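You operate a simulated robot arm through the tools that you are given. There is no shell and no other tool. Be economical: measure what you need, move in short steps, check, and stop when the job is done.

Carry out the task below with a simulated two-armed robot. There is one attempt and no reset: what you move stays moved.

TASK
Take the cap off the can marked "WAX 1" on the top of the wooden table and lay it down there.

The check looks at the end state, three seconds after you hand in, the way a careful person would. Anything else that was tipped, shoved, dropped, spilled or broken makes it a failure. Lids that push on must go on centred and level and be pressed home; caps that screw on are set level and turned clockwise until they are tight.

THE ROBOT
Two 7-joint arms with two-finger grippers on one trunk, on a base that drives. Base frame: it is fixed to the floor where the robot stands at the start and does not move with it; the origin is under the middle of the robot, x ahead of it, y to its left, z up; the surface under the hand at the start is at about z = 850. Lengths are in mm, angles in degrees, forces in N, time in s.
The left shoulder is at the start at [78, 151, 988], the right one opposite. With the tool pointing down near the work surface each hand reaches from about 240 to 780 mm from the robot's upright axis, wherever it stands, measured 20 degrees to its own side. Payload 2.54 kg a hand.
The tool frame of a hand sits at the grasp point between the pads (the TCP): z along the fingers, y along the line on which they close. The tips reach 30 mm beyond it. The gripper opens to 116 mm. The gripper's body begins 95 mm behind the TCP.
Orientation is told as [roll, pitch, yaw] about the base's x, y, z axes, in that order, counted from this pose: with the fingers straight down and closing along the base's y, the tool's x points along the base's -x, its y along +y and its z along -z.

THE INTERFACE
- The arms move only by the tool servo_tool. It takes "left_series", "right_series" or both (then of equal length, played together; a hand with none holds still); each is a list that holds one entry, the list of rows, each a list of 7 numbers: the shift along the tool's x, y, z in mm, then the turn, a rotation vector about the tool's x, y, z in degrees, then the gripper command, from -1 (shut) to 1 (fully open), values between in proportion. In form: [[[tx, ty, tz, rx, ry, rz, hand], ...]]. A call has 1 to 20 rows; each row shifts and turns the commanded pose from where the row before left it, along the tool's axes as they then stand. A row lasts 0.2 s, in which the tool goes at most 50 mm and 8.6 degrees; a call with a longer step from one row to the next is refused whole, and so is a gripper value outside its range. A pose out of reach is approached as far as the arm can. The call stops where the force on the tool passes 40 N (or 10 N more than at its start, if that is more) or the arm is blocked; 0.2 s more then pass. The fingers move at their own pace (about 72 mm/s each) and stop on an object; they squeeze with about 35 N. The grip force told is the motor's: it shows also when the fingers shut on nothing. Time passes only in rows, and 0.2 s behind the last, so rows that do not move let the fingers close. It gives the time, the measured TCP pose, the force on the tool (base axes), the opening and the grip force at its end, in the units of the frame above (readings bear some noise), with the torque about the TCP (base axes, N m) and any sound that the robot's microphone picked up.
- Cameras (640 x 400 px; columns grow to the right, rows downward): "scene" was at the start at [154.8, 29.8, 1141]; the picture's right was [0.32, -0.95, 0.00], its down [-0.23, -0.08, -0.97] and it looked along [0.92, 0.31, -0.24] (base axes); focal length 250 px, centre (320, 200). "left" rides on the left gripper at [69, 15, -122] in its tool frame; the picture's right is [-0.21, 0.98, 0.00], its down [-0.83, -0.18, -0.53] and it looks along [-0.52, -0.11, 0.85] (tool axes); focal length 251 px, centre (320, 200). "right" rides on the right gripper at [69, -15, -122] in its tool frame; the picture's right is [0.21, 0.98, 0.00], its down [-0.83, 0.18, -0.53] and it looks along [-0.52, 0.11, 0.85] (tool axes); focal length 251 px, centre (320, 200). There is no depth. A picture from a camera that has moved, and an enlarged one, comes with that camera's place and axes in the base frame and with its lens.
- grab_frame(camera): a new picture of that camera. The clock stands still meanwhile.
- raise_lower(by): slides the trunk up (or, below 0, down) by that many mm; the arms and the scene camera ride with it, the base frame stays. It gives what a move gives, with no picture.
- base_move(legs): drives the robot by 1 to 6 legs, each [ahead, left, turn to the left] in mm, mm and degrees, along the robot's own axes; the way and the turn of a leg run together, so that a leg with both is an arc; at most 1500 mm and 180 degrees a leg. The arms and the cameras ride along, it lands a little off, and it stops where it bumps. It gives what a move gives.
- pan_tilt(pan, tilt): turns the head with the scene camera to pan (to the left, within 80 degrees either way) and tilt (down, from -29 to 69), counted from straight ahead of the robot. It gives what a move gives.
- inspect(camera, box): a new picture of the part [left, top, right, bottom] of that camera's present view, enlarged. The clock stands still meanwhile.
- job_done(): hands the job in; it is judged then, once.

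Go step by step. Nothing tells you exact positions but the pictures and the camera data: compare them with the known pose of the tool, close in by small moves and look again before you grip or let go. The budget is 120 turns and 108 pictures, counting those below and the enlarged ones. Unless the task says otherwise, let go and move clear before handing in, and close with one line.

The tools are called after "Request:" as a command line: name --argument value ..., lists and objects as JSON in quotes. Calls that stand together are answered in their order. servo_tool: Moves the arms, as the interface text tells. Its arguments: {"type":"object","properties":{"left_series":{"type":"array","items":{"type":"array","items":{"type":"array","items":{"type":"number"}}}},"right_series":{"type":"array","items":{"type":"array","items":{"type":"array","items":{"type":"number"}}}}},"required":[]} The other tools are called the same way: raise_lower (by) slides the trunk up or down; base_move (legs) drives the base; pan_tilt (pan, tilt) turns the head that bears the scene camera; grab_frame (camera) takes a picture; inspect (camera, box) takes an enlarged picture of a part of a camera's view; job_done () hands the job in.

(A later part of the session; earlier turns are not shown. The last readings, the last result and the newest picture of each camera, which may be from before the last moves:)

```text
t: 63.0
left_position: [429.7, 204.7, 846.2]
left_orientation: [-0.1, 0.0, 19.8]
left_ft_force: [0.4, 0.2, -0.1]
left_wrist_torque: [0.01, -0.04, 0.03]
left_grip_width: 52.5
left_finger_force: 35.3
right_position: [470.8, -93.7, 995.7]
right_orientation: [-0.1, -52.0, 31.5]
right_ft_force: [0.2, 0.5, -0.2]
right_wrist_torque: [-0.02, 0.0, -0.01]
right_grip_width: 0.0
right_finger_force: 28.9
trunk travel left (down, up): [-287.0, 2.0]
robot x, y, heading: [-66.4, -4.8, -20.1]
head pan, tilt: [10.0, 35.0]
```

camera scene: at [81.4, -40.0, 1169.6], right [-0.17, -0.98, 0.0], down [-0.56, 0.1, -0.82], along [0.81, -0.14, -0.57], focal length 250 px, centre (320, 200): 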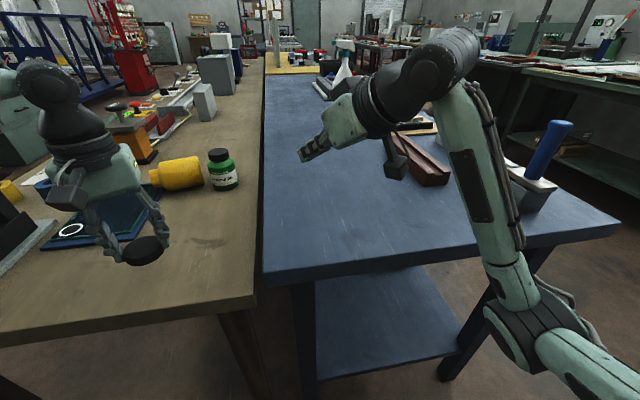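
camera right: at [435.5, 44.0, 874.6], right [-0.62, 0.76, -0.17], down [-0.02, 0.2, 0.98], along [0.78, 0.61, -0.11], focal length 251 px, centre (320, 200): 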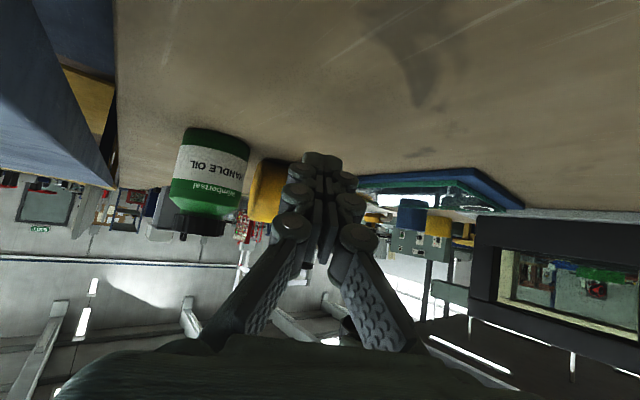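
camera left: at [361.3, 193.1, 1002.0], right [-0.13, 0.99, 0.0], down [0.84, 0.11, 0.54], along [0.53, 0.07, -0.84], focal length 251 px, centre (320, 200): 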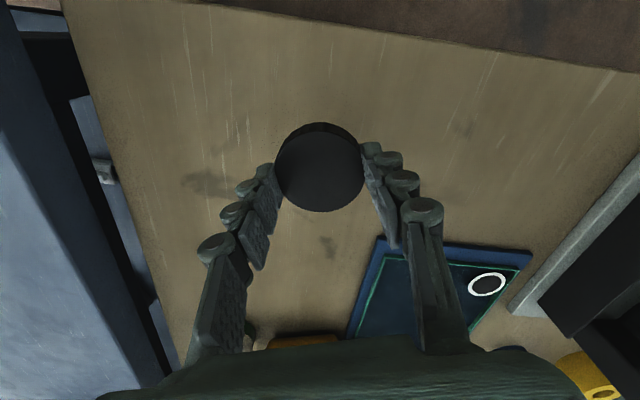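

Request:
servo_tool --left_series '[[[0, 0, 1.5, 0, 0, 0, -1], [0, 0, 1.5, 0, 0, 0, -1]]]'

```text
t: 63.6
left_position: [428.9, 205.3, 843.4]
left_orientation: [0.0, -0.1, 20.0]
left_ft_force: [-1.2, -0.9, 0.2]
left_wrist_torque: [-0.01, 0.03, -0.01]
left_grip_width: 52.4
left_finger_force: 34.6
right_position: [470.9, -95.5, 996.5]
right_orientation: [-0.1, -52.0, 31.6]
right_ft_force: [0.6, -0.3, 0.2]
right_wrist_torque: [0.02, -0.01, -0.01]
right_grip_width: 0.1
right_finger_force: 28.5
trunk travel left (down, up): [-287.0, 2.0]
robot x, y, heading: [-71.0, -1.8, -20.1]
head pan, tilt: [10.0, 35.0]
```

Request:
servo_tool --left_series '[[[0, 0, 1.5, 0, 0, 0, -1], [0, 0, 1.5, 0, 0, 0, -1]]]'

Request:
inspect --camera "scene" --box '[80, 180, 220, 300]'

```text
t: 64.2
left_position: [429.6, 203.3, 839.8]
left_orientation: [-0.1, -0.1, 19.8]
left_ft_force: [1.3, -0.2, -0.9]
left_wrist_torque: [-0.01, -0.02, 0.0]
left_grip_width: 52.3
left_finger_force: 35.0
right_position: [470.7, -93.9, 996.1]
right_orientation: [0.0, -51.9, 31.5]
right_ft_force: [-0.5, -0.2, -0.3]
right_wrist_torque: [0.0, -0.02, 0.03]
right_grip_width: 0.0
right_finger_force: 28.4
trunk travel left (down, up): [-287.0, 2.0]
robot x, y, heading: [-67.7, -3.7, -20.1]
head pan, tilt: [10.0, 35.0]
```

```text
3.33 times, centred on (150, 240) of scene
camera zoom: at [81.2, -40.1, 1169.6], right [-0.17, -0.98, 0.0], down [-0.56, 0.1, -0.82], along [0.81, -0.14, -0.57], focal length 833 px, centre (887, 67)
```

zoom: 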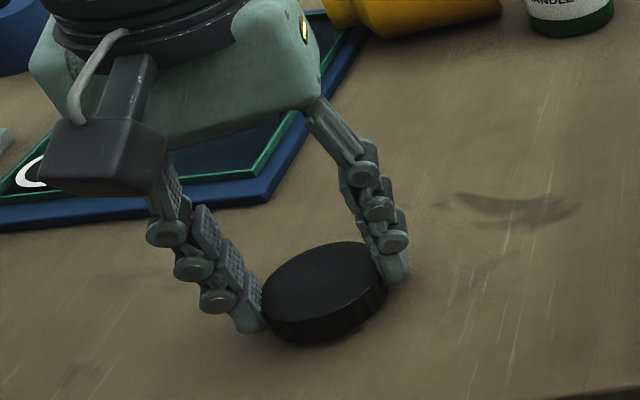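

Request:
servo_tool --left_series '[[[0, 0, 1, 0, 0, 0, -1], [0, 0, 1, 0, 0, 0, -1], [0, 0, 1, 0, 0, 0, -1]]]'

```text
t: 65.0
left_position: [431.0, 203.1, 836.5]
left_orientation: [-0.1, -0.2, 19.8]
left_ft_force: [-0.5, -0.1, -0.5]
left_wrist_torque: [0.04, 0.0, -0.02]
left_grip_width: 52.1
left_finger_force: 35.0
right_position: [471.4, -95.2, 996.3]
right_orientation: [0.0, -52.0, 31.5]
right_ft_force: [0.2, 0.6, 0.5]
right_wrist_torque: [-0.02, 0.01, -0.01]
right_grip_width: 0.0
right_finger_force: 28.4
trunk travel left (down, up): [-287.0, 2.0]
robot x, y, heading: [-69.0, -0.9, -20.1]
head pan, tilt: [10.0, 35.0]
```

Request:
servo_tool --left_series '[[[0, 0, 1, 0, 0, 0, -1], [0, 0, 1, 0, 0, 0, -1], [0, 0, 1, 0, 0, 0, -1]]]'

Request:
inspect --camera "scene" --box '[80, 180, 220, 300]'

```text
t: 65.8
left_position: [429.7, 202.6, 835.2]
left_orientation: [-0.3, -0.1, 19.9]
left_ft_force: [-1.8, 0.4, 12.1]
left_wrist_torque: [-0.24, -0.11, -0.04]
left_grip_width: 52.6
left_finger_force: 34.9
right_position: [469.9, -94.5, 996.2]
right_orientation: [-0.1, -52.0, 31.6]
right_ft_force: [0.7, -0.6, 0.0]
right_wrist_torque: [0.01, 0.02, 0.0]
right_grip_width: 0.2
right_finger_force: 28.6
trunk travel left (down, up): [-287.0, 2.0]
robot x, y, heading: [-70.2, -0.1, -20.2]
head pan, tilt: [10.0, 35.0]
```

```text
3.33 times, centred on (150, 240) of scene
camera zoom: at [80.2, -40.3, 1169.9], right [-0.17, -0.98, 0.0], down [-0.56, 0.1, -0.82], along [0.81, -0.14, -0.57], focal length 833 px, centre (887, 67)
```

zoom: 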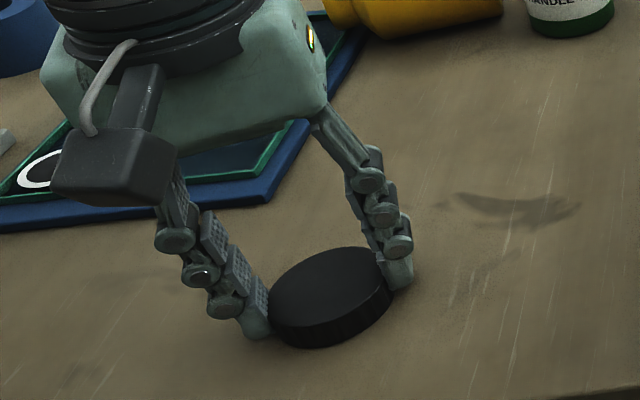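

Contact with the table. I ease up 1 mm, open and rise.

Request:
servo_tool --left_series '[[[0, 0, -1, 0, 0, 0, -0.05], [0, 0, 0, 0, 0, 0, 0.2], [0, 0, 0, 0, 0, 0, 0.45], [0, 0, -15, 0, 0, 0, 0.45], [0, 0, -35, 0, 0, 0, 0.45], [0, 0, -45, 0, 0, 0, 0.45], [0, 0, -45, 0, 0, 0, 0.45], [0, 0, -40, 0, 0, 0, 1]]]'

Request:
grab_frame --camera "scene"

Request:
grab_frame --camera "left"

```text
t: 67.6
left_position: [429.3, 204.4, 1015.3]
left_orientation: [0.0, 0.0, 19.9]
left_ft_force: [0.5, -0.5, 0.5]
left_wrist_torque: [0.0, -0.02, 0.02]
left_grip_width: 116.2
left_finger_force: 0.1
right_position: [470.2, -94.6, 995.8]
right_orientation: [-0.1, -52.1, 31.7]
right_ft_force: [-0.8, -0.2, -0.2]
right_wrist_torque: [-0.01, 0.04, -0.01]
right_grip_width: 0.0
right_finger_force: 28.1
trunk travel left (down, up): [-287.0, 2.0]
robot x, y, heading: [-65.3, 0.5, -20.1]
head pan, tilt: [10.0, 35.0]
```

```text
37 pictures are left
camera scene: at [80.9, -40.3, 1169.6], right [-0.17, -0.98, 0.0], down [-0.56, 0.1, -0.82], along [0.81, -0.14, -0.57], focal length 250 px, centre (320, 200)
```

scene: 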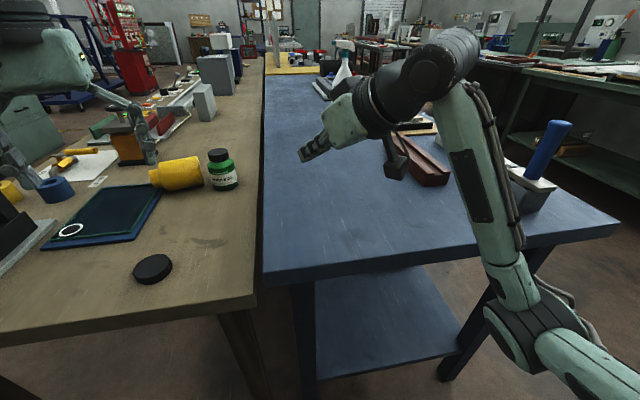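

```text
36 pictures are left
camera left: at [359.6, 194.5, 1136.3], right [-0.13, 0.99, 0.0], down [0.84, 0.11, 0.54], along [0.53, 0.07, -0.84], focal length 251 px, centre (320, 200)
```

left: 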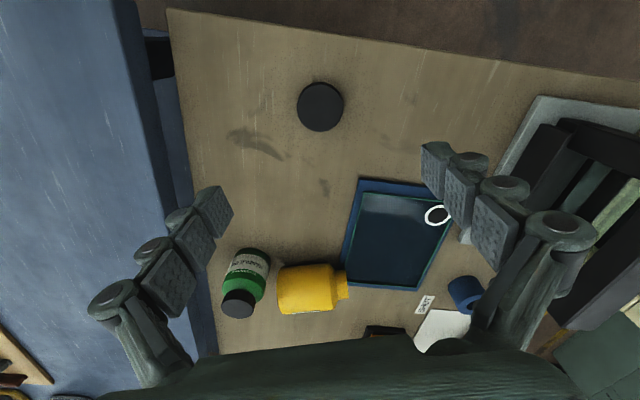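

The cap lies flat on the table near (430, 204). Next I must set the can upright: it lies at about (742, 212) with its mouth toward +y, beyond the left hand's reach from here. Before driving closer I look down at the room in front of the base.

Request:
pan_tilt --pan 20 --tilt 66

Request:
grab_frame --camera "scene"

```text
t: 68.6
left_position: [430.7, 202.5, 1013.3]
left_orientation: [-0.1, -0.1, 19.9]
left_ft_force: [0.3, -0.2, 0.6]
left_wrist_torque: [-0.01, -0.02, -0.04]
left_grip_width: 116.1
left_finger_force: 0.0
right_position: [471.2, -94.7, 995.1]
right_orientation: [0.0, -52.1, 31.6]
right_ft_force: [-0.4, 1.1, -1.2]
right_wrist_torque: [0.0, 0.03, -0.02]
right_grip_width: 0.0
right_finger_force: 28.6
trunk travel left (down, up): [-287.0, 2.0]
robot x, y, heading: [-71.2, -3.3, -19.9]
head pan, tilt: [20.0, 66.0]
```

```text
35 pictures are left
camera scene: at [54.0, -24.8, 1128.7], right [0.0, -1.0, 0.0], down [-0.91, 0.0, -0.41], along [0.41, 0.0, -0.91], focal length 250 px, centre (320, 200)
```

scene: 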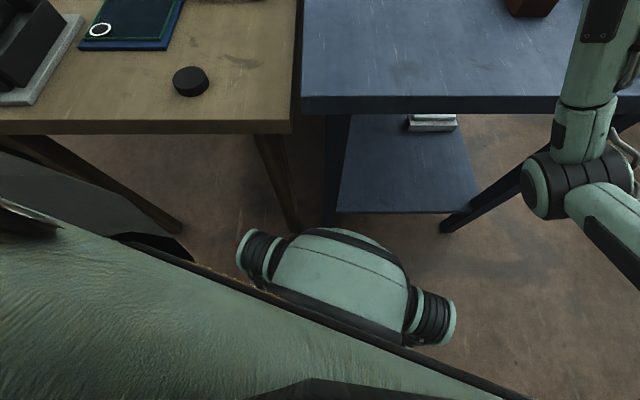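

There is room for a modest advance. I drive about 57 mm ahead (+x) with both hands high.

Request:
base_move --legs '[[54, 19, 0]]'

Request:
pan_tilt --pan 30 --tilt 30

Request:
servo_tool --left_series '[[[0, 0, 0, 0, 0, -8, 1], [0, 0, 0, 0, 0, -8, 1], [0, 0, 0, 0, 0, -8, 1], [0, 0, 0, 0, 0, -8, 1], [0, 0, 0, 0, 0, -8, 1], [0, 0, 0, 0, 0, -8, 1], [0, 0, 0, 0, 0, -8, 1], [0, 0, 0, 0, 0, -8, 1], [0, 0, 0, 0, 0, -8, 1], [0, 0, 0, 0, 0, -8, 1], [0, 0, 0, 0, 0, -8, 1], [0, 0, 0, 7.4, 0, 0, 0.8], [0, 0, 0, 7.3, 0, 0, 0.7], [0, 0, 0, 7.3, 0, 0, 0.6]]]'

Request:
grab_frame --camera "scene"

```text
t: 69.6
left_position: [488.4, 203.7, 1013.7]
left_orientation: [-0.2, 0.1, 20.0]
left_ft_force: [0.7, 0.3, 0.6]
left_wrist_torque: [0.0, 0.05, 0.0]
left_grip_width: 116.1
left_finger_force: 0.0
right_position: [528.9, -95.2, 996.1]
right_orientation: [0.0, -51.8, 31.6]
right_ft_force: [0.1, 0.6, -1.2]
right_wrist_torque: [-0.01, -0.02, 0.04]
right_grip_width: 0.1
right_finger_force: 28.5
trunk travel left (down, up): [-287.0, 2.0]
robot x, y, heading: [-6.8, -3.2, -19.7]
head pan, tilt: [20.0, 66.0]
```

```text
t: 70.6
left_position: [487.7, 202.1, 1014.0]
left_orientation: [-0.2, -0.2, 20.0]
left_ft_force: [0.8, 0.4, 0.0]
left_wrist_torque: [0.0, 0.0, -0.04]
left_grip_width: 116.0
left_finger_force: 0.1
right_position: [528.6, -94.4, 996.0]
right_orientation: [0.0, -52.0, 31.6]
right_ft_force: [0.3, -0.6, 0.1]
right_wrist_torque: [-0.03, -0.02, 0.0]
right_grip_width: 0.0
right_finger_force: 28.8
trunk travel left (down, up): [-287.0, 2.0]
robot x, y, heading: [-8.8, -7.0, -20.2]
head pan, tilt: [30.0, 30.0]
```

```text
t: 73.6
left_position: [486.6, 202.3, 1014.3]
left_orientation: [-22.1, 0.2, 108.0]
left_ft_force: [-0.8, -0.9, -0.6]
left_wrist_torque: [-0.02, -0.02, 0.0]
left_grip_width: 92.7
left_finger_force: 0.1
right_position: [529.4, -96.3, 996.5]
right_orientation: [-0.1, -52.0, 31.6]
right_ft_force: [0.5, 0.2, 0.3]
right_wrist_torque: [-0.01, 0.01, -0.01]
right_grip_width: 0.0
right_finger_force: 28.6
trunk travel left (down, up): [-287.0, 2.0]
robot x, y, heading: [-9.3, -1.2, -19.8]
head pan, tilt: [30.0, 30.0]
```

```text
34 pictures are left
camera scene: at [140.9, -10.2, 1177.4], right [0.17, -0.98, 0.0], down [-0.49, -0.09, -0.87], along [0.85, 0.15, -0.5], focal length 250 px, centre (320, 200)
```

scene: 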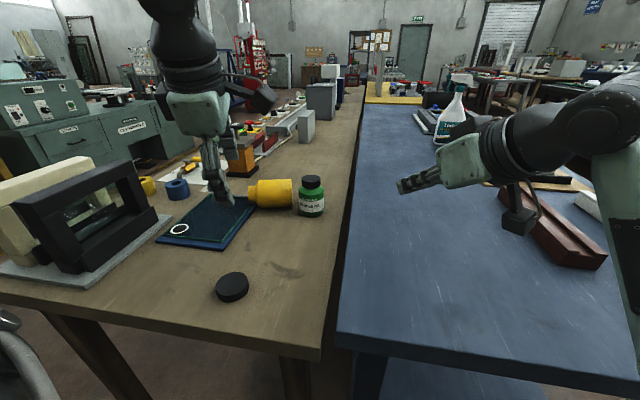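

The base is at x ≈ -8 now. I bring the left hand, tilted outward by 22°, to a hover over the lying can and look.

Request:
servo_tool --left_series '[[[9.3, -27.4, 21.5, 0, 0, 0, 0.6], [9.3, -27.4, 21.5, 0, 0, 0, 0.6], [9.3, -27.4, 21.5, 0, 0, 0, 0.6], [9.3, -27.4, 21.5, 0, 0, 0, 0.6], [9.3, -27.4, 21.5, 0, 0, 0, 0.6], [9.3, -27.4, 21.5, 0, 0, 0, 0.6]]]'

Request:
grab_frame --camera "left"

```text
t: 75.0
left_position: [695.4, 211.3, 957.7]
left_orientation: [-22.0, 0.1, 108.0]
left_ft_force: [1.3, -0.9, -0.6]
left_wrist_torque: [0.0, 0.02, 0.01]
left_grip_width: 92.5
left_finger_force: 0.1
right_position: [528.4, -95.0, 995.7]
right_orientation: [0.1, -52.0, 31.6]
right_ft_force: [0.5, 0.1, -0.9]
right_wrist_torque: [0.02, -0.03, -0.03]
right_grip_width: 0.1
right_finger_force: 28.1
trunk travel left (down, up): [-287.0, 2.0]
robot x, y, heading: [-10.6, 1.5, -20.1]
head pan, tilt: [30.0, 30.0]
```

```text
33 pictures are left
camera left: at [661.0, 126.6, 1064.8], right [-0.93, -0.08, -0.37], down [-0.29, 0.78, 0.56], along [0.24, 0.63, -0.74], focal length 251 px, centre (320, 200)
```

left: 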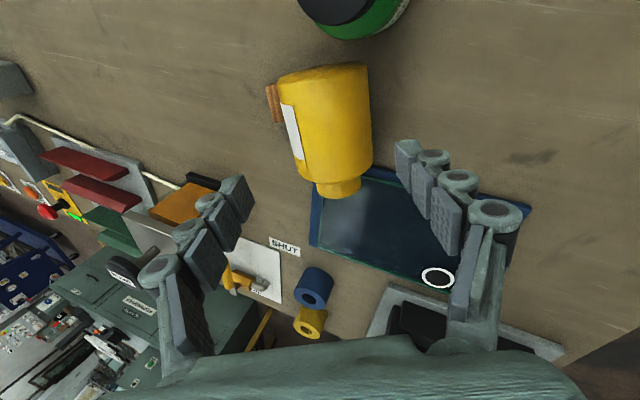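

The can lies about 12 mm nearer than I had it, and the block touches its far side near the can's bottom end. I shift the grip point toward the mouth to clear the block, go halfway down and look again.

Request:
servo_tool --left_series '[[[-12, 12, -5, 0, 0, 4, 0.6], [0, 0, 20, 0, 0, 0, 0.6], [0, 0, 20, 0, 0, 0, 0.6], [0, 0, 20, 0, 0, 0, 0.6]]]'

Request:
grab_frame --camera "left"

Request:
inspect --camera "scene" --box '[150, 130, 350, 270]'

```text
t: 76.0
left_position: [701.8, 227.2, 900.6]
left_orientation: [-22.1, -1.3, 104.2]
left_ft_force: [-0.4, -0.5, 0.3]
left_wrist_torque: [0.04, 0.0, 0.01]
left_grip_width: 92.5
left_finger_force: 0.1
right_position: [527.6, -95.5, 996.7]
right_orientation: [0.0, -51.9, 31.6]
right_ft_force: [0.6, 0.7, 1.0]
right_wrist_torque: [0.01, 0.02, -0.01]
right_grip_width: 0.0
right_finger_force: 28.6
trunk travel left (down, up): [-287.0, 2.0]
robot x, y, heading: [-10.1, -4.5, -20.2]
head pan, tilt: [30.0, 30.0]
```

```text
32 pictures are left
camera left: at [661.6, 142.0, 1006.1], right [-0.93, -0.01, -0.36], down [-0.23, 0.78, 0.58], along [0.28, 0.63, -0.73], focal length 251 px, centre (320, 200)
```

left: 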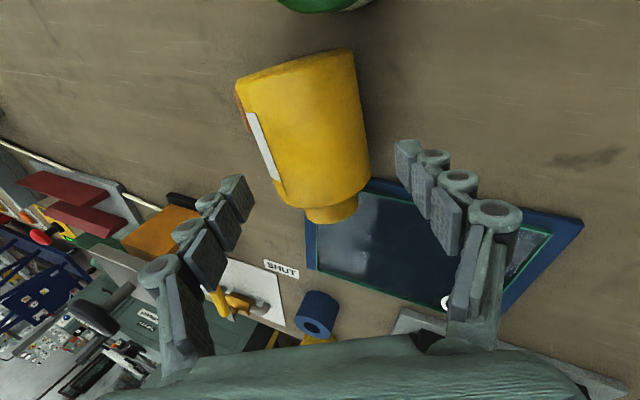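

```text
2.86 times, centred on (250, 200) of scene
camera zoom: at [141.4, -10.0, 1177.3], right [0.17, -0.98, 0.0], down [-0.49, -0.09, -0.87], along [0.85, 0.15, -0.5], focal length 714 px, centre (520, 200)
```

zoom: 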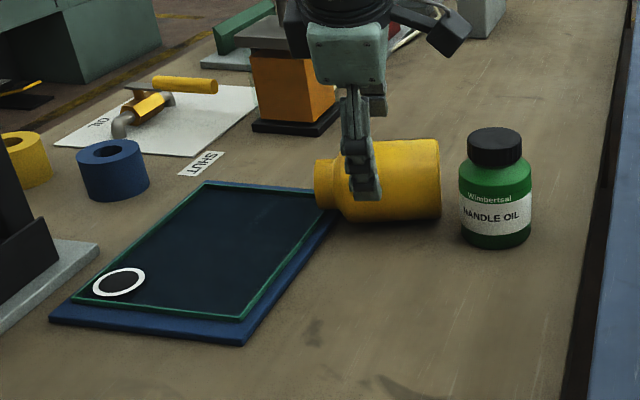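

The can is well aligned between the fingers. I go down the remaining ~52 mm in small steps.

Request:
servo_tool --left_series '[[[0, -3, 15, 0, 0, 0, 0.6], [0, 0, 15, 0, 0, 0, 0.6], [0, 0, 12, 0, 0, 0, 0.6], [0, 0, 8, 0, 0, 0, 0.6]]]'

Request:
grab_frame --camera "left"

```text
t: 77.0
left_position: [722.5, 233.2, 855.6]
left_orientation: [-22.0, -1.4, 104.3]
left_ft_force: [0.4, 0.4, 0.3]
left_wrist_torque: [-0.03, 0.04, -0.02]
left_grip_width: 93.1
left_finger_force: 0.0
right_position: [528.6, -95.2, 996.2]
right_orientation: [0.0, -52.1, 31.6]
right_ft_force: [-0.7, -0.4, -1.0]
right_wrist_torque: [-0.01, 0.03, 0.01]
right_grip_width: 0.0
right_finger_force: 28.7
trunk travel left (down, up): [-287.0, 2.0]
robot x, y, heading: [-4.2, -0.8, -19.9]
head pan, tilt: [30.0, 30.0]
```

```text
30 pictures are left
camera left: at [682.0, 148.4, 961.4], right [-0.93, -0.01, -0.36], down [-0.23, 0.78, 0.58], along [0.28, 0.63, -0.73], focal length 251 px, centre (320, 200)
```

left: 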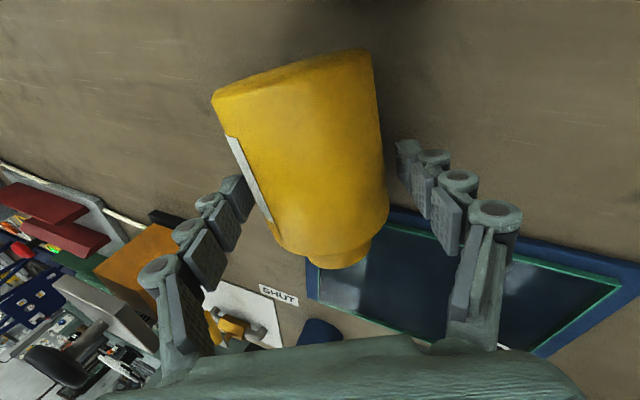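

Request:
servo_tool --left_series '[[[0, 0, 4, 0, 0, 0, 0.6], [0, 0, 0, 0, 0, 0, 0.4], [0, 0, 0, 0, 0, 0, 0.3], [0, 0, 0, 0, 0, 0, -1], [0, 0, 0, 0, 0, 0, -1], [0, 0, 0, 0, 0, 0, -1]]]'

Request:
grab_frame --camera "left"

```text
t: 78.4
left_position: [724.3, 234.4, 851.4]
left_orientation: [-21.9, -1.4, 104.3]
left_ft_force: [-0.4, 0.7, -0.4]
left_wrist_torque: [-0.09, -0.02, -0.03]
left_grip_width: 77.2
left_finger_force: 34.5
right_position: [528.5, -95.6, 995.6]
right_orientation: [-0.1, -52.0, 31.6]
right_ft_force: [0.5, -0.8, 0.5]
right_wrist_torque: [0.0, 0.03, -0.02]
right_grip_width: 0.2
right_finger_force: 28.3
trunk travel left (down, up): [-287.0, 2.0]
robot x, y, heading: [-8.1, -1.2, -19.8]
head pan, tilt: [30.0, 30.0]
```

```text
29 pictures are left
camera left: at [683.2, 148.7, 957.8], right [-0.93, -0.01, -0.36], down [-0.23, 0.78, 0.58], along [0.28, 0.63, -0.73], focal length 251 px, centre (320, 200)
```

left: 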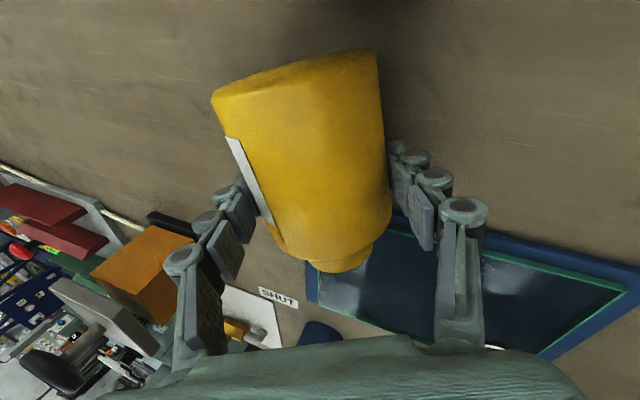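

Gripped at 77 mm wide. I lift straight up a little and check that the can hangs firmly.

Request:
servo_tool --left_series '[[[0, -1.9, -4.6, 0, 0, 0, -1], [0, -5.6, -13.9, 0, 0, 0, -1], [0, -7.5, -18.5, 0, 0, 0, -1], [0, -7.5, -18.5, 0, 0, 0, -1]]]'

Request:
grab_frame --camera "left"

Request:
inspect --camera "scene" --box '[150, 110, 350, 250]'

```text
t: 79.4
left_position: [722.6, 232.0, 911.5]
left_orientation: [-22.0, -1.4, 104.1]
left_ft_force: [-0.2, -0.6, -3.8]
left_wrist_torque: [0.04, 0.0, 0.01]
left_grip_width: 77.1
left_finger_force: 34.7
right_position: [528.8, -94.0, 995.6]
right_orientation: [0.0, -52.0, 31.6]
right_ft_force: [0.1, 0.0, -0.4]
right_wrist_torque: [0.0, 0.04, -0.02]
right_grip_width: 0.0
right_finger_force: 28.6
trunk travel left (down, up): [-287.0, 2.0]
robot x, y, heading: [-11.9, -6.0, -20.0]
head pan, tilt: [30.0, 30.0]
```

```text
28 pictures are left
camera left: at [682.9, 147.4, 1017.1], right [-0.93, -0.01, -0.36], down [-0.23, 0.78, 0.58], along [0.28, 0.63, -0.73], focal length 251 px, centre (320, 200)
```

left: 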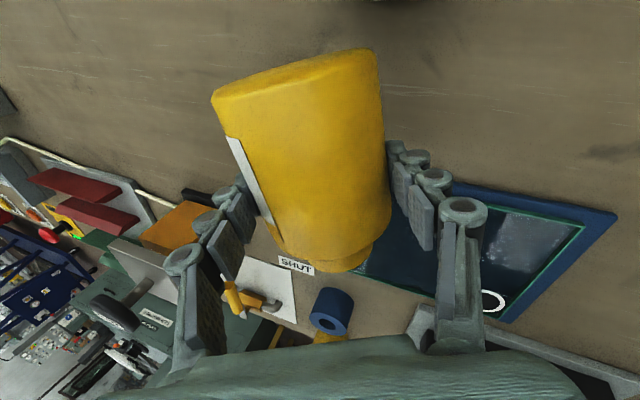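

```text
2.86 times, centred on (250, 180) of scene
camera zoom: at [141.3, -10.1, 1177.3], right [0.17, -0.98, 0.0], down [-0.49, -0.09, -0.87], along [0.85, 0.15, -0.5], focal length 714 px, centre (520, 257)
```

zoom: 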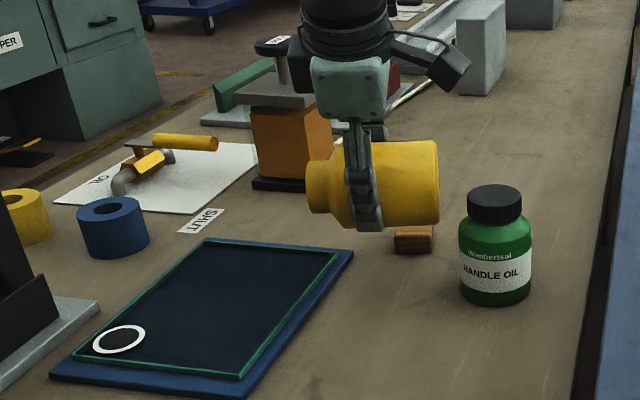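

The can is firm in the grip, and the block (776, 217) is where it was at the start. I bring the can near the robot, level the hand, and turn the can so that its mouth points away from me.

Request:
servo_tool --left_series '[[[7.5, 30.8, -15.5, 0, 0, 0, -1], [7.5, 30.8, -15.5, 0, 0, 0, -1], [7.5, 30.8, -15.5, 0, 0, 0, -1], [7.5, 30.8, -15.5, 0, 0, 0, -1], [7.5, 30.8, -15.5, 0, 0, 0, -1], [7.5, 30.8, -15.5, 0, 0, 0, -1], [7.5, 30.8, -15.5, 0, 0, 0, -1], [0, 0, 0, -7.33, 0, 0, -1], [0, 0, 0, -7.33, 0, 0, -1], [0, 0, 0, -7.33, 0, 0, -1], [0, 0, 0, 0, 0, 8.2, -1], [0, 0, 0, 0, 0, 8.2, -1], [0, 0, 0, 0, 0, 8.2, -1], [0, 0, 0, 0, 0, 8.2, -1], [0, 0, 0, 0, 0, 8.2, -1], [0, 0, 0, 0, 0, 8.2, -1], [0, 0, 0, 0, 0, 8.2, -1], [0, 0, 0, 0, 0, 8.2, -1], [0, 0, 0, 0, 0, 8.2, -1]]]'

Request:
grab_frame --camera "scene"

Request:
grab_frame --camera "left"

```text
t: 83.4
left_position: [513.5, 137.9, 946.4]
left_orientation: [1.3, -0.4, 30.4]
left_ft_force: [0.5, -0.2, -1.7]
left_wrist_torque: [0.04, -0.03, -0.01]
left_grip_width: 76.8
left_finger_force: 34.7
left hand out of reach, approached as far as the arm can: row 6, 7
right_position: [528.9, -94.3, 995.6]
right_orientation: [0.0, -51.9, 31.6]
right_ft_force: [0.1, 0.2, 0.6]
right_wrist_torque: [-0.01, 0.02, -0.04]
right_grip_width: 0.1
right_finger_force: 28.8
trunk travel left (down, up): [-287.0, 2.0]
robot x, y, heading: [-12.0, -1.8, -20.0]
head pan, tilt: [30.0, 30.0]
```

```text
26 pictures are left
camera scene: at [141.4, -10.0, 1177.3], right [0.17, -0.98, 0.0], down [-0.49, -0.09, -0.87], along [0.85, 0.15, -0.5], focal length 250 px, centre (320, 200)
```

scene: 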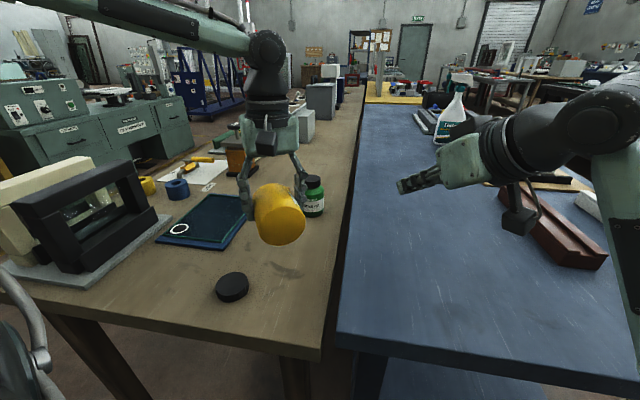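

```text
25 pictures are left
camera left: at [446.7, 112.7, 1068.6], right [-0.31, 0.95, 0.02], down [0.81, 0.25, 0.54], along [0.5, 0.18, -0.84], focal length 251 px, centre (320, 200)
```

left: 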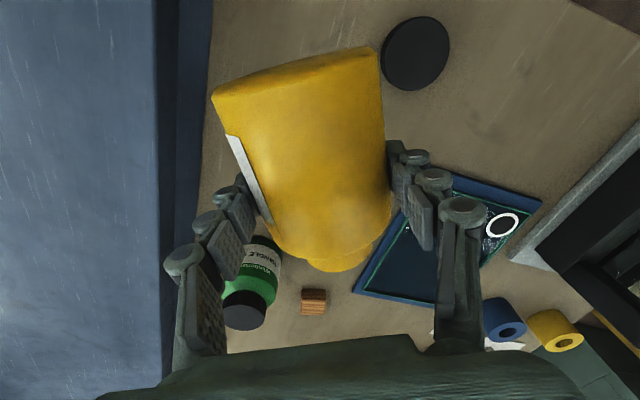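

The can is held level, mouth pointing away. I'll lay it down gently in the free area near (485, 100) and keep the fingers around it, so I can re-grip at a lean that lets me stand it up.

Request:
servo_tool --left_series '[[[22, -9, 0, 0, 0, 0, -1], [22, -9, 0, 0, 0, 0, -1], [0, 0, 30, 0, 0, 0, -1], [0, 0, 30, 0, 0, 0, -1], [0, 0, 15, 0, 0, 0, -1], [0, 0, 7, 0, 0, 0, -1]]]'

Request:
inspect --camera "scene" --box '[200, 160, 360, 290]'

```text
t: 84.8
left_position: [486.0, 102.3, 861.3]
left_orientation: [1.4, -0.4, 30.4]
left_ft_force: [0.1, -1.0, -3.7]
left_wrist_torque: [0.01, -0.02, 0.01]
left_grip_width: 77.0
left_finger_force: 34.6
right_position: [529.3, -94.9, 995.9]
right_orientation: [0.0, -51.9, 31.5]
right_ft_force: [0.5, 0.7, 0.2]
right_wrist_torque: [-0.02, 0.01, 0.05]
right_grip_width: 0.0
right_finger_force: 28.9
trunk travel left (down, up): [-287.0, 2.0]
robot x, y, heading: [-9.3, -0.8, -20.1]
head pan, tilt: [30.0, 30.0]
```

```text
3.08 times, centred on (280, 225) of scene
camera zoom: at [141.4, -10.0, 1177.3], right [0.17, -0.98, 0.0], down [-0.49, -0.09, -0.87], along [0.85, 0.15, -0.5], focal length 769 px, centre (443, 123)
```

zoom: 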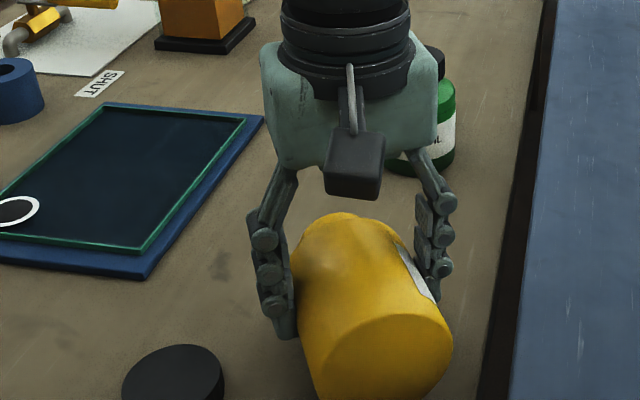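

Request:
servo_tool --left_series '[[[0, 0, 2, 0, 0, 0, -1], [0, 0, 2, 0, 0, 0, -1], [0, 0, 1, 0, 0, 0, -1], [0, 0, 1, 0, 0, 0, -1]]]'

```text
t: 85.8
left_position: [483.7, 103.2, 856.9]
left_orientation: [1.3, -0.5, 30.5]
left_ft_force: [0.0, 1.0, -3.4]
left_wrist_torque: [-0.02, -0.04, 0.0]
left_grip_width: 76.7
left_finger_force: 34.8
right_position: [528.3, -94.8, 996.4]
right_orientation: [0.0, -51.8, 31.6]
right_ft_force: [1.3, -0.2, 0.8]
right_wrist_torque: [-0.01, -0.01, 0.01]
right_grip_width: 0.0
right_finger_force: 28.6
trunk travel left (down, up): [-287.0, 2.0]
robot x, y, heading: [-12.1, -2.5, -20.0]
head pan, tilt: [30.0, 30.0]
```

Request:
servo_tool --left_series '[[[0, 0, 1.5, 0, 0, 0, -1], [0, 0, 1.5, 0, 0, 0, -1], [0, 0, 1, 0, 0, 0, -1]]]'

```text
t: 86.6
left_position: [483.2, 102.6, 852.6]
left_orientation: [1.3, -0.4, 30.4]
left_ft_force: [0.3, 0.0, -0.9]
left_wrist_torque: [0.08, -0.05, -0.02]
left_grip_width: 76.8
left_finger_force: 35.6
right_position: [528.8, -95.6, 996.8]
right_orientation: [0.0, -52.0, 31.7]
right_ft_force: [0.3, -0.2, -0.2]
right_wrist_torque: [0.01, 0.02, -0.03]
right_grip_width: 0.0
right_finger_force: 28.9
trunk travel left (down, up): [-287.0, 2.0]
robot x, y, heading: [-10.5, -2.5, -20.0]
head pan, tilt: [30.0, 30.0]
```

The can touches down. I open slightly, sink a few mm, and start leaning the hand toward the mouth side with the fingers still around the can.

Request:
servo_tool --left_series '[[[0, 0, 0.5, 0, 0, 0, 0.36], [0, 0, 0, 0, 0, 0, 0.42], [0, 0, 0, 0, 0, 0, 0.47], [0, 0, 4, 0, 0, 0, 0.47], [0, 0, 4, 0, 0, 0, 0.47], [0, 0, 0, 0, 7, 0, 0.47], [0, 0, 0, 0, 7, 0, 0.47]]]'

Request:
grab_frame --camera "left"

Request:
inspect --camera "scene" --box '[180, 140, 360, 290]'

```text
t: 88.2
left_position: [482.7, 102.7, 844.5]
left_orientation: [1.4, 13.7, 30.8]
left_ft_force: [-0.8, 0.1, 0.7]
left_wrist_torque: [0.02, 0.02, 0.01]
left_grip_width: 85.2
left_finger_force: 0.0
right_position: [530.0, -94.5, 996.2]
right_orientation: [0.0, -51.9, 31.6]
right_ft_force: [-0.5, 0.0, -0.1]
right_wrist_torque: [0.0, 0.0, 0.03]
right_grip_width: 0.2
right_finger_force: 28.0
trunk travel left (down, up): [-287.0, 2.0]
robot x, y, heading: [-9.3, -1.4, -20.0]
head pan, tilt: [30.0, 30.0]
```

```text
23 pictures are left
camera left: at [444.2, 93.2, 980.1], right [-0.32, 0.95, -0.03], down [0.9, 0.31, 0.32], along [0.31, 0.08, -0.95], focal length 251 px, centre (320, 200)
```

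left: 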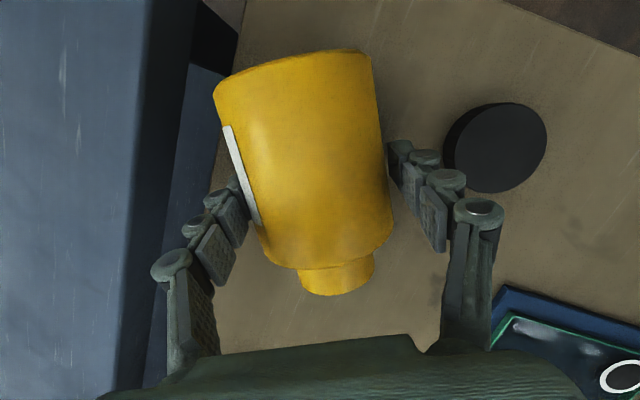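

```text
2.67 times, centred on (270, 215) of scene
camera zoom: at [141.3, -10.0, 1177.3], right [0.17, -0.98, 0.0], down [-0.49, -0.09, -0.87], along [0.85, 0.15, -0.5], focal length 667 px, centre (453, 160)
```

zoom: 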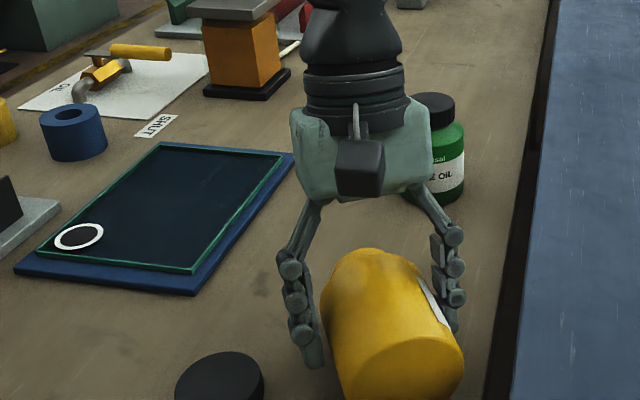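

The can lies still between the fingers. I complete the lean to about 38° and close again.

Request:
servo_tool --left_series '[[[0, 0, 0, 0, 8, 0, 0.47], [0, 0, 0, 0, 8, 0, 0.47], [0, 0, 0, 0, 8, 0, 0.47], [0, 0, 0, 0, 0, 0, 0.35], [0, 0, 0, 0, 0, 0, -1], [0, 0, 0, 0, 0, 0, -1]]]'

Request:
grab_frame --camera "left"

```text
t: 89.6
left_position: [484.4, 104.0, 846.4]
left_orientation: [1.6, 37.6, 31.5]
left_ft_force: [0.8, 0.7, 4.1]
left_wrist_torque: [-0.13, 0.3, 0.02]
left_grip_width: 76.4
left_finger_force: 35.2
right_position: [529.1, -95.1, 995.8]
right_orientation: [0.0, -52.0, 31.6]
right_ft_force: [0.9, -0.7, -0.3]
right_wrist_torque: [0.04, 0.01, 0.03]
right_grip_width: 0.0
right_finger_force: 28.8
trunk travel left (down, up): [-287.0, 2.0]
robot x, y, heading: [-8.7, -3.5, -20.2]
head pan, tilt: [30.0, 30.0]
```

```text
21 pictures are left
camera left: at [494.3, 122.5, 985.1], right [-0.35, 0.93, -0.11], down [0.94, 0.34, -0.09], along [-0.04, -0.13, -0.99], focal length 251 px, centre (320, 200)
```

left: 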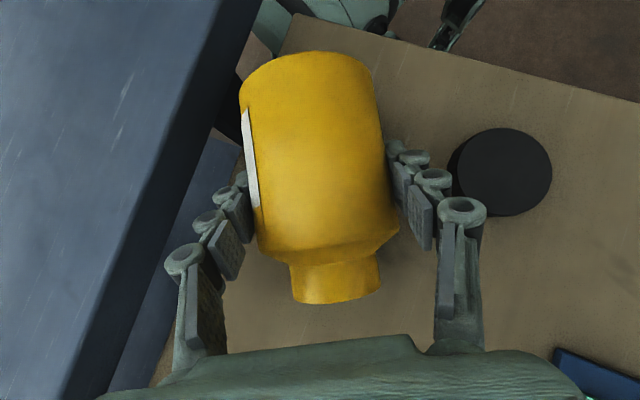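

Gripped. I lift 100 mm straight up, then pitch the hand by -90° so that the can stands upright.

Request:
servo_tool --left_series '[[[7.6, 0, -9.9, 0, 0, 0, -1], [15.3, 0, -19.8, 0, 0, 0, -1], [15.3, 0, -19.8, 0, 0, 0, -1], [15.3, 0, -19.8, 0, 0, 0, -1], [9, 0, -11, 0, 0, 0, -1], [0, 0, 0, 0, -8, 0, -1], [0, 0, 0, 0, -8, 0, -1], [0, 0, 0, 0, -8, 0, -1], [0, 0, 0, 0, -8, 0, -1], [0, 0, 0, 0, -8, 0, -1]]]'

Request:
grab_frame --camera "scene"

```text
t: 91.8
left_position: [484.7, 99.6, 947.0]
left_orientation: [1.3, -2.6, 30.5]
left_ft_force: [-0.5, -0.5, -2.2]
left_wrist_torque: [0.02, -0.05, -0.03]
left_grip_width: 76.6
left_finger_force: 34.6
right_position: [529.3, -95.3, 995.3]
right_orientation: [0.1, -52.0, 31.7]
right_ft_force: [-0.6, -0.1, -0.2]
right_wrist_torque: [-0.03, 0.0, 0.03]
right_grip_width: 0.1
right_finger_force: 28.8
trunk travel left (down, up): [-287.0, 2.0]
robot x, y, heading: [-14.6, -0.4, -20.3]
head pan, tilt: [30.0, 30.0]
```

```text
20 pictures are left
camera scene: at [141.0, -10.3, 1177.4], right [0.17, -0.98, 0.0], down [-0.49, -0.09, -0.87], along [0.85, 0.15, -0.5], focal length 250 px, centre (320, 200)
```

scene: 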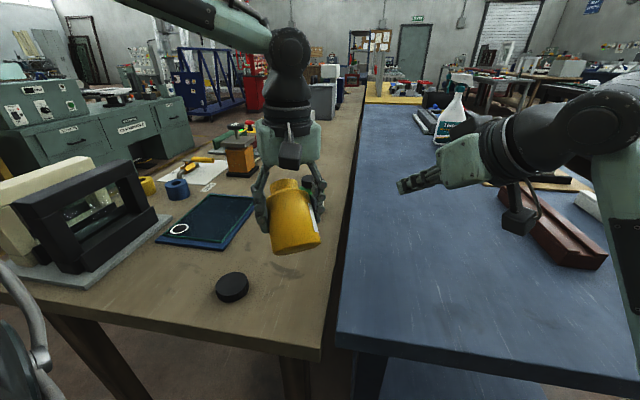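

The can swings up nicely. I move 75 mm forward first so the arm keeps room, then finish the pitch.

Request:
servo_tool --left_series '[[[-37, 0, 0, 0, 0, 0, -1], [-37, 0, 0, 0, 0, 0, -1], [0, 0, 0, 0, -8, 0, -1], [0, 0, 0, 0, -8, 0, -1], [0, 0, 0, 0, -8, 0, -1], [0, 0, 0, 0, -8, 0, -1], [0, 0, 0, 0, -8, 0, -1], [0, 0, 0, 0, -8, 0, -1]]]'

Request:
grab_frame --camera "scene"

Request:
grab_frame --camera "left"

```text
t: 93.6
left_position: [547.9, 138.4, 949.7]
left_orientation: [1.9, -50.5, 28.8]
left_ft_force: [0.5, -0.3, -2.1]
left_wrist_torque: [-0.01, 0.01, -0.02]
left_grip_width: 76.6
left_finger_force: 35.0
right_position: [528.9, -95.4, 995.0]
right_orientation: [0.0, -52.0, 31.6]
right_ft_force: [0.2, 0.1, -0.1]
right_wrist_torque: [-0.03, 0.02, 0.0]
right_grip_width: 0.0
right_finger_force: 28.4
trunk travel left (down, up): [-287.0, 2.0]
robot x, y, heading: [-9.9, -5.4, -19.9]
head pan, tilt: [30.0, 30.0]
```

```text
19 pictures are left
camera scene: at [141.6, -10.1, 1177.3], right [0.17, -0.98, 0.0], down [-0.49, -0.09, -0.87], along [0.85, 0.15, -0.5], focal length 250 px, centre (320, 200)
```

scene: 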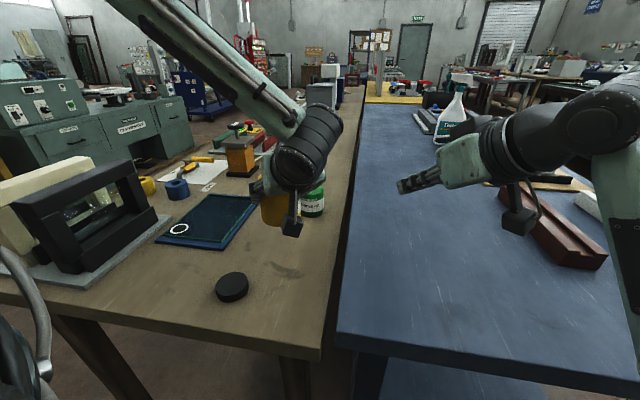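

```text
18 pictures are left
camera left: at [422.7, 79.9, 974.3], right [-0.38, 0.91, 0.19], down [0.2, -0.12, 0.97], along [0.91, 0.4, -0.14], focal length 251 px, centre (320, 200)
```

left: 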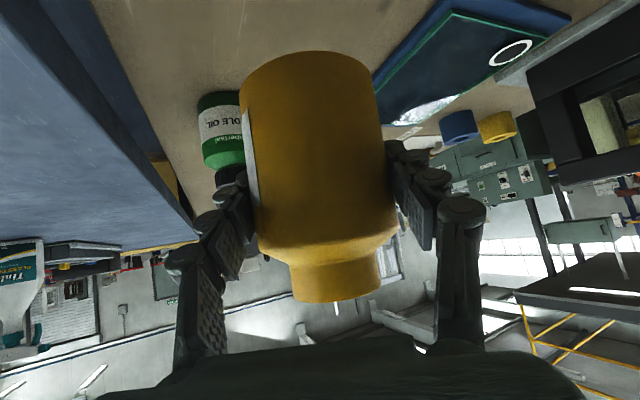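

The can stands upright in the hand. I take out the last 2° and lower it toward its old place, carefully near the end.

Request:
servo_tool --left_series '[[[0, 0, 0, 0, -2, 0, -1], [15.9, 0, 12.2, 0, 0, 0, -1], [15.9, 0, 12.2, 0, 0, 0, -1], [15.9, 0, 12.2, 0, 0, 0, -1], [8, 0, 6.1, 0, 0, 0, -1]]]'

Request:
inspect --camera "left" --box '[160, 20, 480, 320]'

```text
t: 94.8
left_position: [547.1, 138.3, 880.0]
left_orientation: [2.1, -52.4, 28.8]
left_ft_force: [1.0, 0.1, -3.3]
left_wrist_torque: [0.04, 0.0, 0.02]
left_grip_width: 76.5
left_finger_force: 34.9
right_position: [530.1, -95.0, 995.8]
right_orientation: [0.0, -51.8, 31.7]
right_ft_force: [-0.3, -0.8, 1.3]
right_wrist_torque: [-0.02, -0.01, 0.0]
right_grip_width: 0.0
right_finger_force: 28.5
trunk travel left (down, up): [-287.0, 2.0]
robot x, y, heading: [-8.4, -6.3, -20.1]
head pan, tilt: [30.0, 30.0]
```

```text
1.33 times, centred on (320, 170) of left
camera zoom: at [420.4, 79.4, 899.3], right [-0.38, 0.9, 0.19], down [0.17, -0.13, 0.98], along [0.91, 0.4, -0.11], focal length 335 px, centre (320, 240)
```

zoom: 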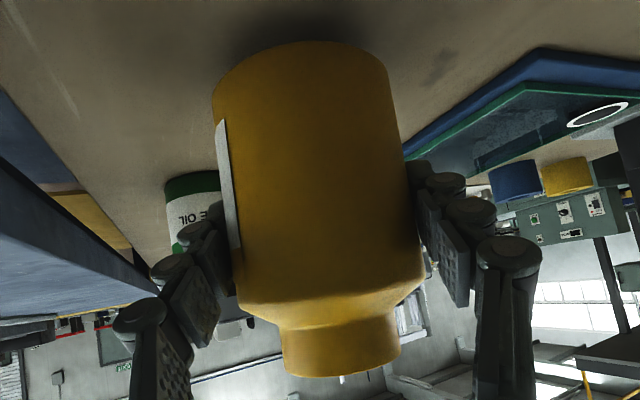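

Request:
servo_tool --left_series '[[[2.4, 0, 1.8, 0, 0, 0, -1], [2.4, 0, 1.8, 0, 0, 0, -1], [1.6, 0, 1.2, 0, 0, 0, -1], [1.6, 0, 1.2, 0, 0, 0, -1]]]'

```text
t: 95.8
left_position: [546.9, 139.0, 869.6]
left_orientation: [2.2, -52.4, 28.9]
left_ft_force: [-0.6, 0.0, -2.8]
left_wrist_torque: [-0.02, -0.01, -0.03]
left_grip_width: 76.3
left_finger_force: 34.9
right_position: [528.3, -96.3, 995.9]
right_orientation: [0.0, -51.8, 31.7]
right_ft_force: [0.1, 0.0, 0.8]
right_wrist_torque: [0.03, 0.0, 0.02]
right_grip_width: 0.0
right_finger_force: 28.7
trunk travel left (down, up): [-287.0, 2.0]
robot x, y, heading: [-6.4, -3.7, -20.2]
head pan, tilt: [30.0, 30.0]
```

Request:
servo_tool --left_series '[[[1.6, 0, 1.2, 0, 0, 0, -1], [1.6, 0, 1.2, 0, 0, 0, -1], [1.6, 0, 1.2, 0, 0, 0, -1]]]'

Request:
inspect --camera "left" --box '[160, 20, 480, 320]'

```text
t: 96.6
left_position: [547.1, 139.4, 864.8]
left_orientation: [2.0, -52.4, 28.8]
left_ft_force: [0.2, -0.7, -2.1]
left_wrist_torque: [-0.02, 0.0, -0.02]
left_grip_width: 76.4
left_finger_force: 35.1
right_position: [528.7, -95.0, 996.5]
right_orientation: [0.0, -51.9, 31.6]
right_ft_force: [0.4, -0.3, 0.7]
right_wrist_torque: [-0.02, -0.04, -0.02]
right_grip_width: 0.3
right_finger_force: 27.9
trunk travel left (down, up): [-287.0, 2.0]
robot x, y, heading: [-9.0, -2.8, -19.6]
head pan, tilt: [30.0, 30.0]
```

```text
1.33 times, centred on (320, 170) of left
camera zoom: at [419.7, 80.7, 883.9], right [-0.38, 0.9, 0.19], down [0.17, -0.13, 0.98], along [0.91, 0.4, -0.11], focal length 335 px, centre (320, 240)
```

zoom: 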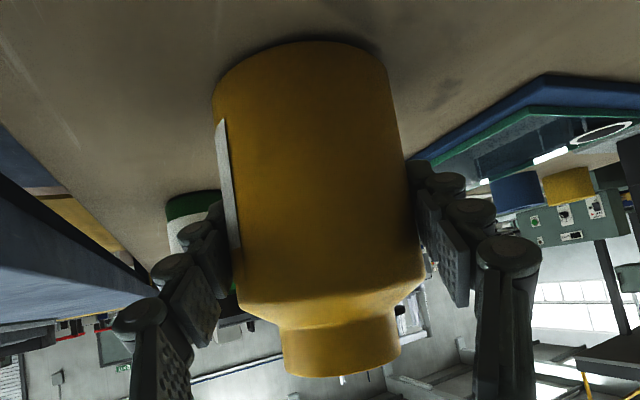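

Request:
servo_tool --left_series '[[[1.2, 0, 0.9, 0, 0, 0, -1], [1.2, 0, 0.9, 0, 0, 0, -1], [1.2, 0, 0.9, 0, 0, 0, -1]]]'

```text
t: 97.4
left_position: [546.3, 139.8, 862.4]
left_orientation: [2.0, -52.8, 29.0]
left_ft_force: [-5.7, 4.7, 18.6]
left_wrist_torque: [-0.36, 0.02, -0.1]
left_grip_width: 76.6
left_finger_force: 35.2
right_position: [527.5, -95.0, 997.7]
right_orientation: [-0.1, -52.1, 31.6]
right_ft_force: [0.0, -0.5, 0.6]
right_wrist_torque: [0.0, -0.01, 0.0]
right_grip_width: 0.2
right_finger_force: 28.4
trunk travel left (down, up): [-287.0, 2.0]
robot x, y, heading: [-12.9, -3.2, -19.9]
head pan, tilt: [30.0, 30.0]
```

Contact. One edge (the -y side) touches first, so I ease up a touch and take out about 2° of side tilt.

Request:
servo_tool --left_series '[[[-0.8, 0, -0.6, 1.2, 0, -1.6, -1], [0, 0, 0, 0, 0, 0, -1]]]'

Request:
inspect --camera "left" --box '[160, 20, 480, 320]'

```text
t: 98.0
left_position: [547.0, 139.1, 861.2]
left_orientation: [-1.1, -52.7, 31.5]
left_ft_force: [-1.5, 7.3, 14.1]
left_wrist_torque: [1.04, 0.15, 0.07]
left_grip_width: 76.5
left_finger_force: 35.4
right_position: [528.6, -94.8, 996.6]
right_orientation: [-0.1, -52.0, 31.7]
right_ft_force: [0.9, 0.4, -0.3]
right_wrist_torque: [0.0, -0.02, 0.02]
right_grip_width: 0.0
right_finger_force: 29.0
trunk travel left (down, up): [-287.0, 2.0]
robot x, y, heading: [-9.2, 1.6, -20.1]
head pan, tilt: [30.0, 30.0]
```

```text
1.33 times, centred on (320, 170) of left
camera zoom: at [419.1, 81.6, 880.2], right [-0.38, 0.91, 0.16], down [0.15, -0.11, 0.98], along [0.91, 0.4, -0.1], focal length 335 px, centre (320, 240)
```

zoom: 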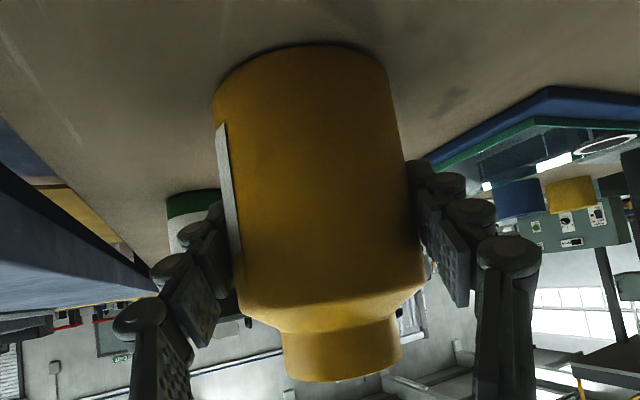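

Request:
servo_tool --left_series '[[[-0.4, 0, -0.3, -0.7, 0, 0.9, -1], [0, 0, 0, 0, 0, 0, -1]]]'

```text
t: 98.6
left_position: [548.3, 137.5, 860.8]
left_orientation: [0.5, -52.5, 30.2]
left_ft_force: [1.2, 1.6, 10.8]
left_wrist_torque: [-0.17, -0.48, 0.1]
left_grip_width: 76.6
left_finger_force: 34.8
right_position: [528.0, -95.6, 996.0]
right_orientation: [-0.2, -52.0, 31.5]
right_ft_force: [-0.2, 0.1, 0.3]
right_wrist_torque: [0.0, -0.03, 0.0]
right_grip_width: 0.3
right_finger_force: 28.7
trunk travel left (down, up): [-287.0, 2.0]
robot x, y, heading: [-12.3, -3.0, -20.0]
head pan, tilt: [30.0, 30.0]
```

The can sits nearly flat under light load. I open slowly, then look before withdrawing.

Request:
servo_tool --left_series '[[[0, 0, 0, 0, 0, 0, 0.32], [0, 0, 0, 0, 0, 0, 0.36], [0, 0, 0, 0, 0, 0, 0.45], [0, 0, 0, 0, 0, 0, 0.6], [0, 0, 0, 0, 0, 0, 1], [0, 0, 0, 0, 0, 0, 1]]]'

Request:
grab_frame --camera "left"

```text
t: 100.0
left_position: [547.2, 139.4, 861.0]
left_orientation: [0.7, -52.4, 30.0]
left_ft_force: [-0.7, -0.2, -0.2]
left_wrist_torque: [0.0, -0.04, -0.01]
left_grip_width: 116.3
left_finger_force: 0.1
right_position: [528.8, -94.4, 995.8]
right_orientation: [0.0, -52.0, 31.5]
right_ft_force: [0.6, 0.1, 0.2]
right_wrist_torque: [-0.01, 0.04, 0.01]
right_grip_width: 0.0
right_finger_force: 29.0
trunk travel left (down, up): [-287.0, 2.0]
robot x, y, heading: [-9.2, -4.2, -20.0]
head pan, tilt: [30.0, 30.0]
```

```text
14 pictures are left
camera left: at [420.0, 80.9, 880.3], right [-0.38, 0.91, 0.18], down [0.17, -0.12, 0.98], along [0.91, 0.4, -0.1], focal length 251 px, centre (320, 200)
```

left: 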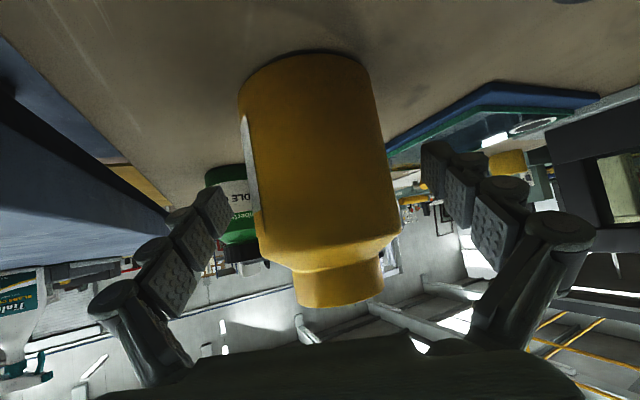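

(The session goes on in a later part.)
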